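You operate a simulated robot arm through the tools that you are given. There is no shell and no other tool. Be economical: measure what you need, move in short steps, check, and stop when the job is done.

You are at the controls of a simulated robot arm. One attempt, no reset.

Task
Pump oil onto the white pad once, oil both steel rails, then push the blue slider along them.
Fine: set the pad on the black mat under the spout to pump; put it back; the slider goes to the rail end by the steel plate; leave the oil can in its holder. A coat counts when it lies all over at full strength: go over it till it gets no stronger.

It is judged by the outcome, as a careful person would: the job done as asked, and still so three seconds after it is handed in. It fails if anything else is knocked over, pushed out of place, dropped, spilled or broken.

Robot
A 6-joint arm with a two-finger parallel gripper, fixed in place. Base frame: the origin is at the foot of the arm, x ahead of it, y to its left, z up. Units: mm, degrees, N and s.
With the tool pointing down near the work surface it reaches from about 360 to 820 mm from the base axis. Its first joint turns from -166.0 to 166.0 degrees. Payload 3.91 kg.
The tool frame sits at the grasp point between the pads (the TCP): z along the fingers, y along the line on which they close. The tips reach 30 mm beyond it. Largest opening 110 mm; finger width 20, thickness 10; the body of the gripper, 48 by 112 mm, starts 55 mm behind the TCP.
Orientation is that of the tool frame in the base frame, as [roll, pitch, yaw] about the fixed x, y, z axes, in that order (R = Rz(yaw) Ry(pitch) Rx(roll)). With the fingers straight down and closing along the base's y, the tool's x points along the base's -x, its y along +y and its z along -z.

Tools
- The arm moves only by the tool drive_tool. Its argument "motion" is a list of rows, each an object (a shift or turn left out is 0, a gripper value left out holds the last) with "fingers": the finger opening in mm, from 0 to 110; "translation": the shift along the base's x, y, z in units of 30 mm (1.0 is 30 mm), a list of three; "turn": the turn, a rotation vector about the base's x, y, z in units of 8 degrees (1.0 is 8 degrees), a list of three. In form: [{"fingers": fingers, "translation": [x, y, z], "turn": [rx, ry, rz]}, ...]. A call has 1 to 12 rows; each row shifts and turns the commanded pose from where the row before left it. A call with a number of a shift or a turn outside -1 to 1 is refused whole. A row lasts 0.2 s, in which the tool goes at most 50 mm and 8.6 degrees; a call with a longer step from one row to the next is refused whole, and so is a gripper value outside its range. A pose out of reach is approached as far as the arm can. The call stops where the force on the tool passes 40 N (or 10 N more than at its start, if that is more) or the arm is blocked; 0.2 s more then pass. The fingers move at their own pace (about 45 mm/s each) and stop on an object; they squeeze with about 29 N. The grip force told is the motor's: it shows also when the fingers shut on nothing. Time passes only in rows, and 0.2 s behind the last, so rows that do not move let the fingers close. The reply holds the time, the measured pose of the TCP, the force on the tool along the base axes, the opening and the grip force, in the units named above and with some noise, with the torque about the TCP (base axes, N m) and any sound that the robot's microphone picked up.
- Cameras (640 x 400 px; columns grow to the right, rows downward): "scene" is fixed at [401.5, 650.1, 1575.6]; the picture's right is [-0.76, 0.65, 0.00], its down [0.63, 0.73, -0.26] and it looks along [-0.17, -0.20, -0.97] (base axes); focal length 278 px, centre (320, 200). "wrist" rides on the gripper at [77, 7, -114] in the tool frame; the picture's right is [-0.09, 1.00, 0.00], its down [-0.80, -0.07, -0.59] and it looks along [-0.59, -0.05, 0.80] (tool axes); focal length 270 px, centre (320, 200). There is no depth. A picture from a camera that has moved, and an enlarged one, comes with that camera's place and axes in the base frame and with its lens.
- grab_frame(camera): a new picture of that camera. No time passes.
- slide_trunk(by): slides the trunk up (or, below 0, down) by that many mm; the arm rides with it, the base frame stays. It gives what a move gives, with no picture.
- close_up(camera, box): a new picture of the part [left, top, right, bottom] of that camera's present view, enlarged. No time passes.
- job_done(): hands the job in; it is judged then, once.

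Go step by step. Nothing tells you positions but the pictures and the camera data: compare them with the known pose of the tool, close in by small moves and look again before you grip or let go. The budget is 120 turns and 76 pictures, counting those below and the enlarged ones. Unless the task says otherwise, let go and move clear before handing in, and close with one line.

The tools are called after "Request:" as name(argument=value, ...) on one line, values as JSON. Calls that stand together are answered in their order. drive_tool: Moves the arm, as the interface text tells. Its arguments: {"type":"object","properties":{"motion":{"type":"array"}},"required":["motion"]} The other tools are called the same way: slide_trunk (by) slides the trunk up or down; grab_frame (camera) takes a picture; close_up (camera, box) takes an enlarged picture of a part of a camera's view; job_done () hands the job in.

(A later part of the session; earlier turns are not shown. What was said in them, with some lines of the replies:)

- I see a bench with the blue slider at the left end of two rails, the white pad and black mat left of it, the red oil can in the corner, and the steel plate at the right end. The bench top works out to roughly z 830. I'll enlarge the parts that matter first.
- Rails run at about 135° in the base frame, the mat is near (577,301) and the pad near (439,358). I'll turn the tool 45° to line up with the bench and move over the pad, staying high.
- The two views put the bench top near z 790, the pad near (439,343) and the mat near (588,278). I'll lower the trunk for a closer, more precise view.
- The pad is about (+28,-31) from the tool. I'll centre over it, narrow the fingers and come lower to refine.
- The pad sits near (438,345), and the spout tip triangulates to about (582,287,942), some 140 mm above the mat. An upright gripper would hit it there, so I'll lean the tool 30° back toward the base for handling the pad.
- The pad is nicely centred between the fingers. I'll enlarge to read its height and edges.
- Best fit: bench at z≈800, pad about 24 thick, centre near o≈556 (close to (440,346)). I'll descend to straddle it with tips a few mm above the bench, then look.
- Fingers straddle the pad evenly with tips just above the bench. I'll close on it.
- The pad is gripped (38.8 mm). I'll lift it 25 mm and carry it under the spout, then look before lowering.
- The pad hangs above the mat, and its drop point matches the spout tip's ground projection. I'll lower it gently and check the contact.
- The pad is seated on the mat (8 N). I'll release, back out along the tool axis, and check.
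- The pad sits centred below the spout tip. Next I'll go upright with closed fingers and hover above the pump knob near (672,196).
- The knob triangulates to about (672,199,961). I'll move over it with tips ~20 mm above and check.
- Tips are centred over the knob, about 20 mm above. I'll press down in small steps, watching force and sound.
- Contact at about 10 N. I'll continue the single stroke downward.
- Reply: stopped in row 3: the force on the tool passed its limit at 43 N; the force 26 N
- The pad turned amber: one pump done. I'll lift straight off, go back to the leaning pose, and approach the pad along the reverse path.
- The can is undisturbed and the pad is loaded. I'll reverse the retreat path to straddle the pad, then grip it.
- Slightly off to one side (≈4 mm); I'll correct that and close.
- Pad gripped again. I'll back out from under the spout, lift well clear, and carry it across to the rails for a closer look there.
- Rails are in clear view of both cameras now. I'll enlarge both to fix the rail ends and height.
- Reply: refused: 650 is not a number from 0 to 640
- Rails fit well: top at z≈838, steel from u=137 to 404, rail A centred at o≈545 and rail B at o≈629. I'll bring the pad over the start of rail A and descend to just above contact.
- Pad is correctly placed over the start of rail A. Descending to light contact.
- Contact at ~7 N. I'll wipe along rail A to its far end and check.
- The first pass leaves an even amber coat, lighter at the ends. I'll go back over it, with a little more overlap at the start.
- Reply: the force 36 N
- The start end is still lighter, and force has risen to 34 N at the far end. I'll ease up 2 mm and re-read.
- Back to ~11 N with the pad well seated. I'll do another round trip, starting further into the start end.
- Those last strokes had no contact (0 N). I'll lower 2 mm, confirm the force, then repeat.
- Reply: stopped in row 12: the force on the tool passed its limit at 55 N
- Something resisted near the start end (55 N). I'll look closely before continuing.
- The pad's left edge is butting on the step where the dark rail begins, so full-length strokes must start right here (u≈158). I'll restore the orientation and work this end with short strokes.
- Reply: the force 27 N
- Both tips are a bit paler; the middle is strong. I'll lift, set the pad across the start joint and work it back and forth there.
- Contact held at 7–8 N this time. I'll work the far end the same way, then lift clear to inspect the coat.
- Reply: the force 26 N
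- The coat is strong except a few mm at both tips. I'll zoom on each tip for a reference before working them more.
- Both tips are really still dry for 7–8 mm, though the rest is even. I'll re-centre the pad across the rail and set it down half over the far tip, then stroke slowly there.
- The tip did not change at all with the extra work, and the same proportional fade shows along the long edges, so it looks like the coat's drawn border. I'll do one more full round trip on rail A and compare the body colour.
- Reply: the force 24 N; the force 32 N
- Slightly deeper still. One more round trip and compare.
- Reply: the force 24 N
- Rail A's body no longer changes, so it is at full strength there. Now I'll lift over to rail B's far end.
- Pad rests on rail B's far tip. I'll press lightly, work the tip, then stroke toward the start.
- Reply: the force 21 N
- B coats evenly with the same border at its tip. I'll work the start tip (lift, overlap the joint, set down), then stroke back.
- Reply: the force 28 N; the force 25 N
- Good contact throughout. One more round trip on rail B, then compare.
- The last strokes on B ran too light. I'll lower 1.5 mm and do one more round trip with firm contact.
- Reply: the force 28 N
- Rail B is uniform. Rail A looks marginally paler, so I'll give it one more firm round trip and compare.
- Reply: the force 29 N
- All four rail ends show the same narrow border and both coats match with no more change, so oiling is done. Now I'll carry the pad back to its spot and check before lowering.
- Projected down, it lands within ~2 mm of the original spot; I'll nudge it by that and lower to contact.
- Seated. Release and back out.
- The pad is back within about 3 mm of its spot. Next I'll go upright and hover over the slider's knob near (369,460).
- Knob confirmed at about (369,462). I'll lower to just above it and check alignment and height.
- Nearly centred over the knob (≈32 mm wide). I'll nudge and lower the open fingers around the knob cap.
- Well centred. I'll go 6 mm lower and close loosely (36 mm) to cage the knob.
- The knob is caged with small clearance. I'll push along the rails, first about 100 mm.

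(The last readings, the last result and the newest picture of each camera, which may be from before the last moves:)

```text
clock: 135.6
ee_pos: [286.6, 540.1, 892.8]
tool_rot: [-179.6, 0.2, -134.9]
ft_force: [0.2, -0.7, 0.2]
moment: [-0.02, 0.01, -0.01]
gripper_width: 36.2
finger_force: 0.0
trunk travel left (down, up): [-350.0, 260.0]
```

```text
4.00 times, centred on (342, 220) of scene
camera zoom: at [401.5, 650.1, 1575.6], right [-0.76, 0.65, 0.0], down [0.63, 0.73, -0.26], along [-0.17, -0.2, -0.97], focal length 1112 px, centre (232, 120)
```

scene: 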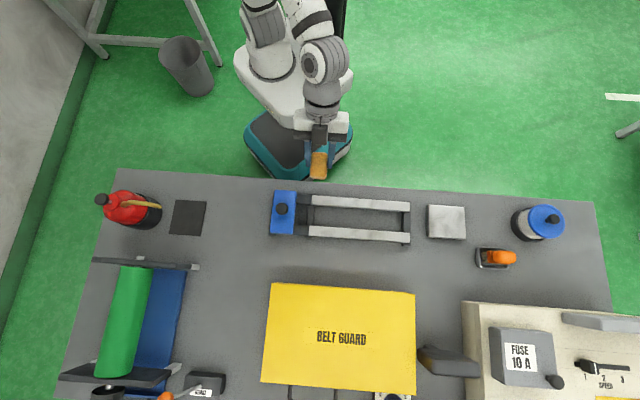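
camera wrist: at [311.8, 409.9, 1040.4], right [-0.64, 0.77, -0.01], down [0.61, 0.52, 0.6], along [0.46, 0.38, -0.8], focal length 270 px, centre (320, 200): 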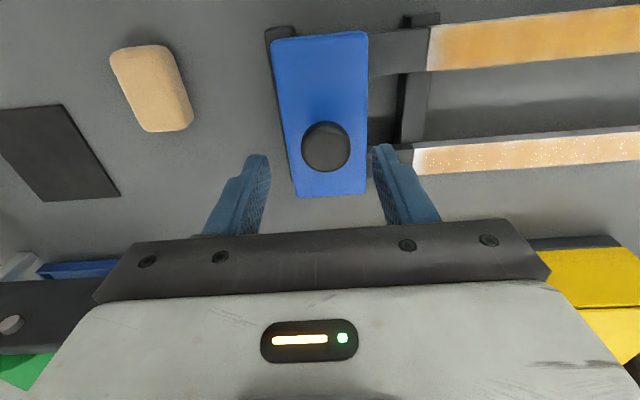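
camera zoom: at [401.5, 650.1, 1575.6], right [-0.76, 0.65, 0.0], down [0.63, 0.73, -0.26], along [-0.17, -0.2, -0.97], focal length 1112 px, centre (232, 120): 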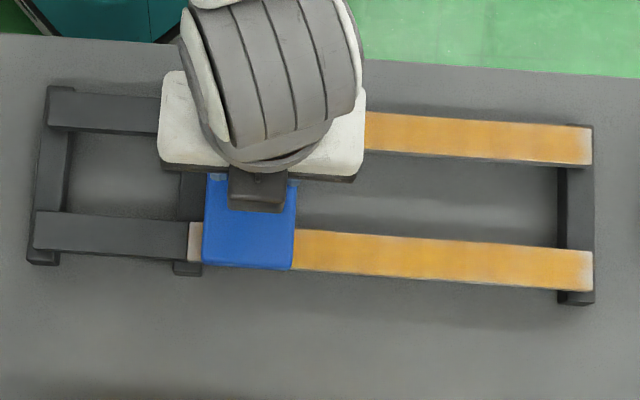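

It slides freely. Pushing on another ~150 mm.

Request:
drive_tool(motion=[{"translation": [-0.3, 0.298, 0]}, {"translation": [-0.3, 0.298, 0]}, {"translation": [-0.3, 0.298, 0]}, {"translation": [-0.3, 0.298, 0]}, {"translation": [-0.3, 0.298, 0]}, {"translation": [-0.3, 0.298, 0]}, {"translation": [-0.3, 0.298, 0]}, {"translation": [-0.3, 0.298, 0]}, {"translation": [-0.3, 0.298, 0]}, {"translation": [-0.3, 0.298, 0]}, {"translation": [-0.3, 0.298, 0]}, {}])

Request:
close_up(camera="scene", box=[302, 180, 430, 260])

```text
clock: 138.2
ee_pos: [187.2, 639.3, 891.7]
tool_rot: [-179.6, 0.3, -135.0]
ft_force: [0.2, 0.3, 0.4]
moment: [-0.01, 0.03, 0.02]
gripper_width: 36.1
finger_force: 0.0
trunk travel left (down, up): [-350.0, 260.0]
```

```text
5.00 times, centred on (366, 220) of scene
camera zoom: at [401.5, 650.1, 1575.6], right [-0.76, 0.65, 0.0], down [0.63, 0.73, -0.26], along [-0.17, -0.2, -0.97], focal length 1390 px, centre (90, 100)
```

zoom: 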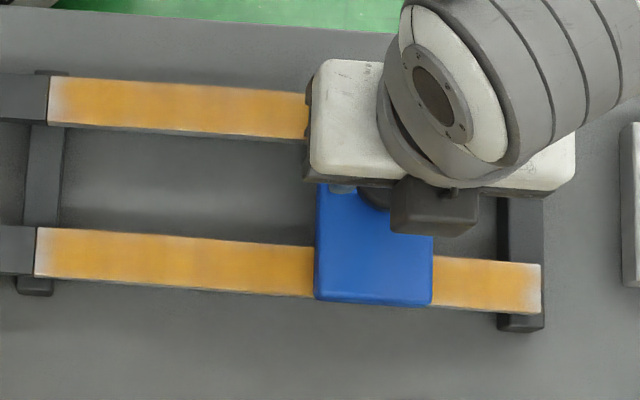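

About 57–62 mm remain to the rail end. I'll go 44 mm and look.

Request:
drive_tool(motion=[{"translation": [-0.25, 0.248, 0]}, {"translation": [-0.25, 0.248, 0]}, {"translation": [-0.25, 0.248, 0]}, {"translation": [-0.2, 0.198, 0]}, {"translation": [-0.1, 0.1, 0]}, {}])

Request:
close_up(camera="scene", box=[366, 200, 430, 240])

```text
clock: 139.6
ee_pos: [158.4, 669.5, 893.3]
tool_rot: [-179.5, 0.3, -135.1]
ft_force: [0.4, 0.1, 0.2]
moment: [-0.03, -0.01, 0.0]
gripper_width: 36.2
finger_force: 0.7
trunk travel left (down, up): [-350.0, 260.0]
```

```text
10.00 times, centred on (398, 220) of scene
camera zoom: at [401.5, 650.1, 1575.6], right [-0.76, 0.65, 0.0], down [0.63, 0.73, -0.26], along [-0.17, -0.2, -0.97], focal length 2780 px, centre (-460, 0)
```

zoom: 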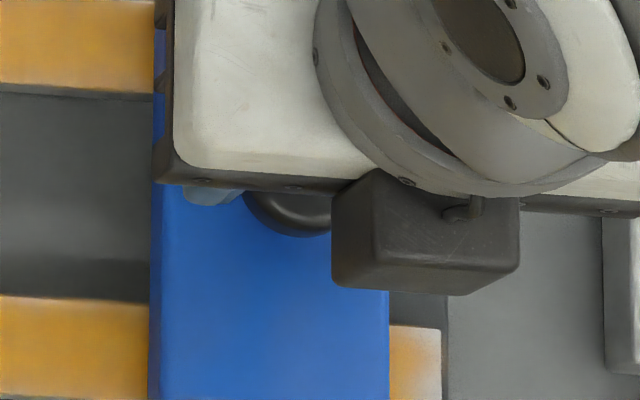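

About 15 mm left. A gentle final advance in small steps.

Request:
drive_tool(motion=[{"translation": [-0.1, 0.1, 0]}, {"translation": [-0.1, 0.1, 0]}, {"translation": [-0.08, 0.08, 0]}, {}])

Request:
close_up(camera="scene", box=[366, 200, 430, 240])

```text
clock: 140.6
ee_pos: [148.5, 678.8, 893.5]
tool_rot: [-179.5, 0.3, -135.1]
ft_force: [1.3, -0.6, 0.1]
moment: [0.02, -0.01, 0.01]
gripper_width: 36.4
finger_force: 0.5
trunk travel left (down, up): [-350.0, 260.0]
```

```text
10.00 times, centred on (398, 220) of scene
camera zoom: at [401.5, 650.1, 1575.6], right [-0.76, 0.65, 0.0], down [0.63, 0.73, -0.26], along [-0.17, -0.2, -0.97], focal length 2780 px, centre (-460, 0)
```

zoom: 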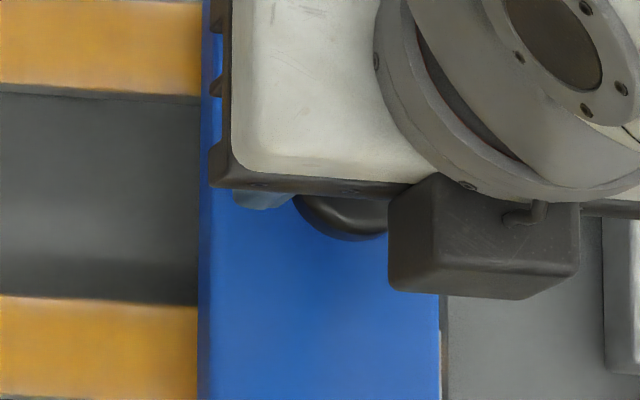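

Roughly 5 mm short when corrected for height. A final 4 mm.

Request:
drive_tool(motion=[{"translation": [-0.05, 0.05, 0]}, {"translation": [-0.05, 0.05, 0]}, {}])

```text
clock: 141.4
ee_pos: [145.3, 682.0, 893.9]
tool_rot: [-179.6, 0.4, -135.1]
ft_force: [1.3, -0.5, 0.7]
moment: [-0.05, 0.04, 0.01]
gripper_width: 36.8
finger_force: 0.1
trunk travel left (down, up): [-350.0, 260.0]
```

I'll open, lift clear and inspect the result.

Request:
drive_tool(motion=[{"fingers": 60}, {}, {}, {"translation": [0, 0, 0.9]}, {"translation": [0, 0, 0.9]}, {"translation": [0, 0, 0.9]}, {"translation": [-0.7, -0.7, 0.5]}, {"translation": [-0.9, -0.9, 0.5]}, {"translation": [-0.9, -0.9, 0]}, {"translation": [-0.9, -0.9, 0]}])

Request:
close_up(camera="scene", box=[302, 180, 430, 260])

Request:
close_up(camera="scene", box=[376, 190, 424, 220])

```text
clock: 143.6
ee_pos: [43.9, 580.4, 1004.4]
tool_rot: [-179.6, 0.3, -135.1]
ft_force: [-0.4, -0.1, -0.7]
moment: [0.02, 0.01, 0.02]
gripper_width: 60.1
finger_force: 0.1
trunk travel left (down, up): [-350.0, 260.0]
```

```text
5.00 times, centred on (366, 220) of scene
camera zoom: at [401.5, 650.1, 1575.6], right [-0.76, 0.65, 0.0], down [0.63, 0.73, -0.26], along [-0.17, -0.2, -0.97], focal length 1390 px, centre (90, 100)
```

zoom: 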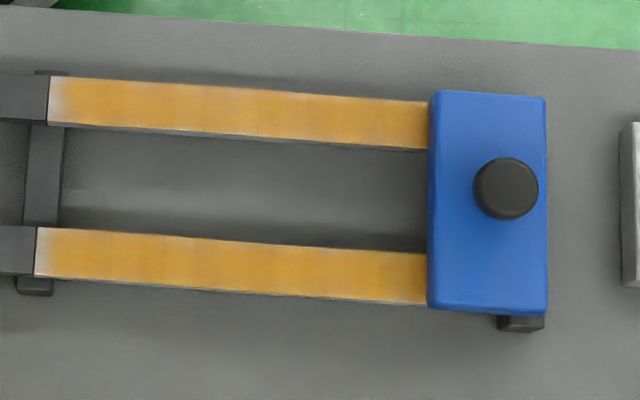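

```text
13.33 times, centred on (400, 205) of scene
camera zoom: at [401.5, 650.1, 1575.6], right [-0.76, 0.65, 0.0], down [0.63, 0.73, -0.26], along [-0.17, -0.2, -0.97], focal length 3706 px, centre (-747, 133)
```

zoom: 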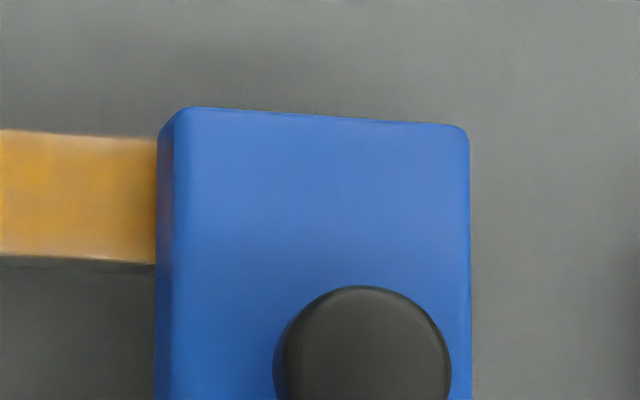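

The slider sits essentially flush at the plate end. A last overall check.

Request:
grab_frame(camera="scene")

```text
7 pictures are left
```

scene: 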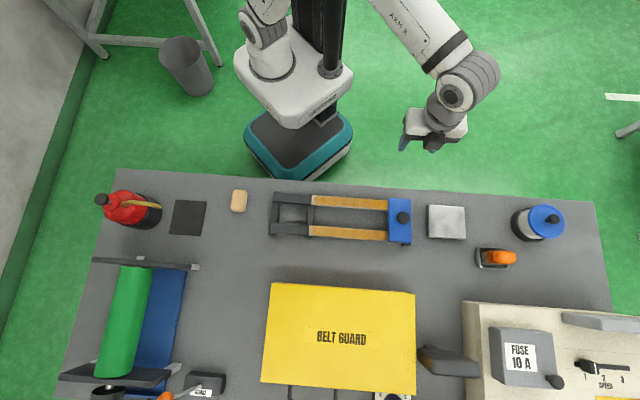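

Everything is in place: the can is in its holder, the pad is back, both rails are coated, the slider is at the plate end and the arm is clear. Handing in.

Request:
job_done()

```text
The job is handed in.
```

I pumped oil onto the pad once, oiled both rails, put the pad back within about 3 mm of its spot, and pushed the slider to the plate end, about 1.5 mm short of flush. The last few mm at each rail end still look paler; extra strokes at the two ends I rechecked made no difference, so I took that as the coat's drawn border.
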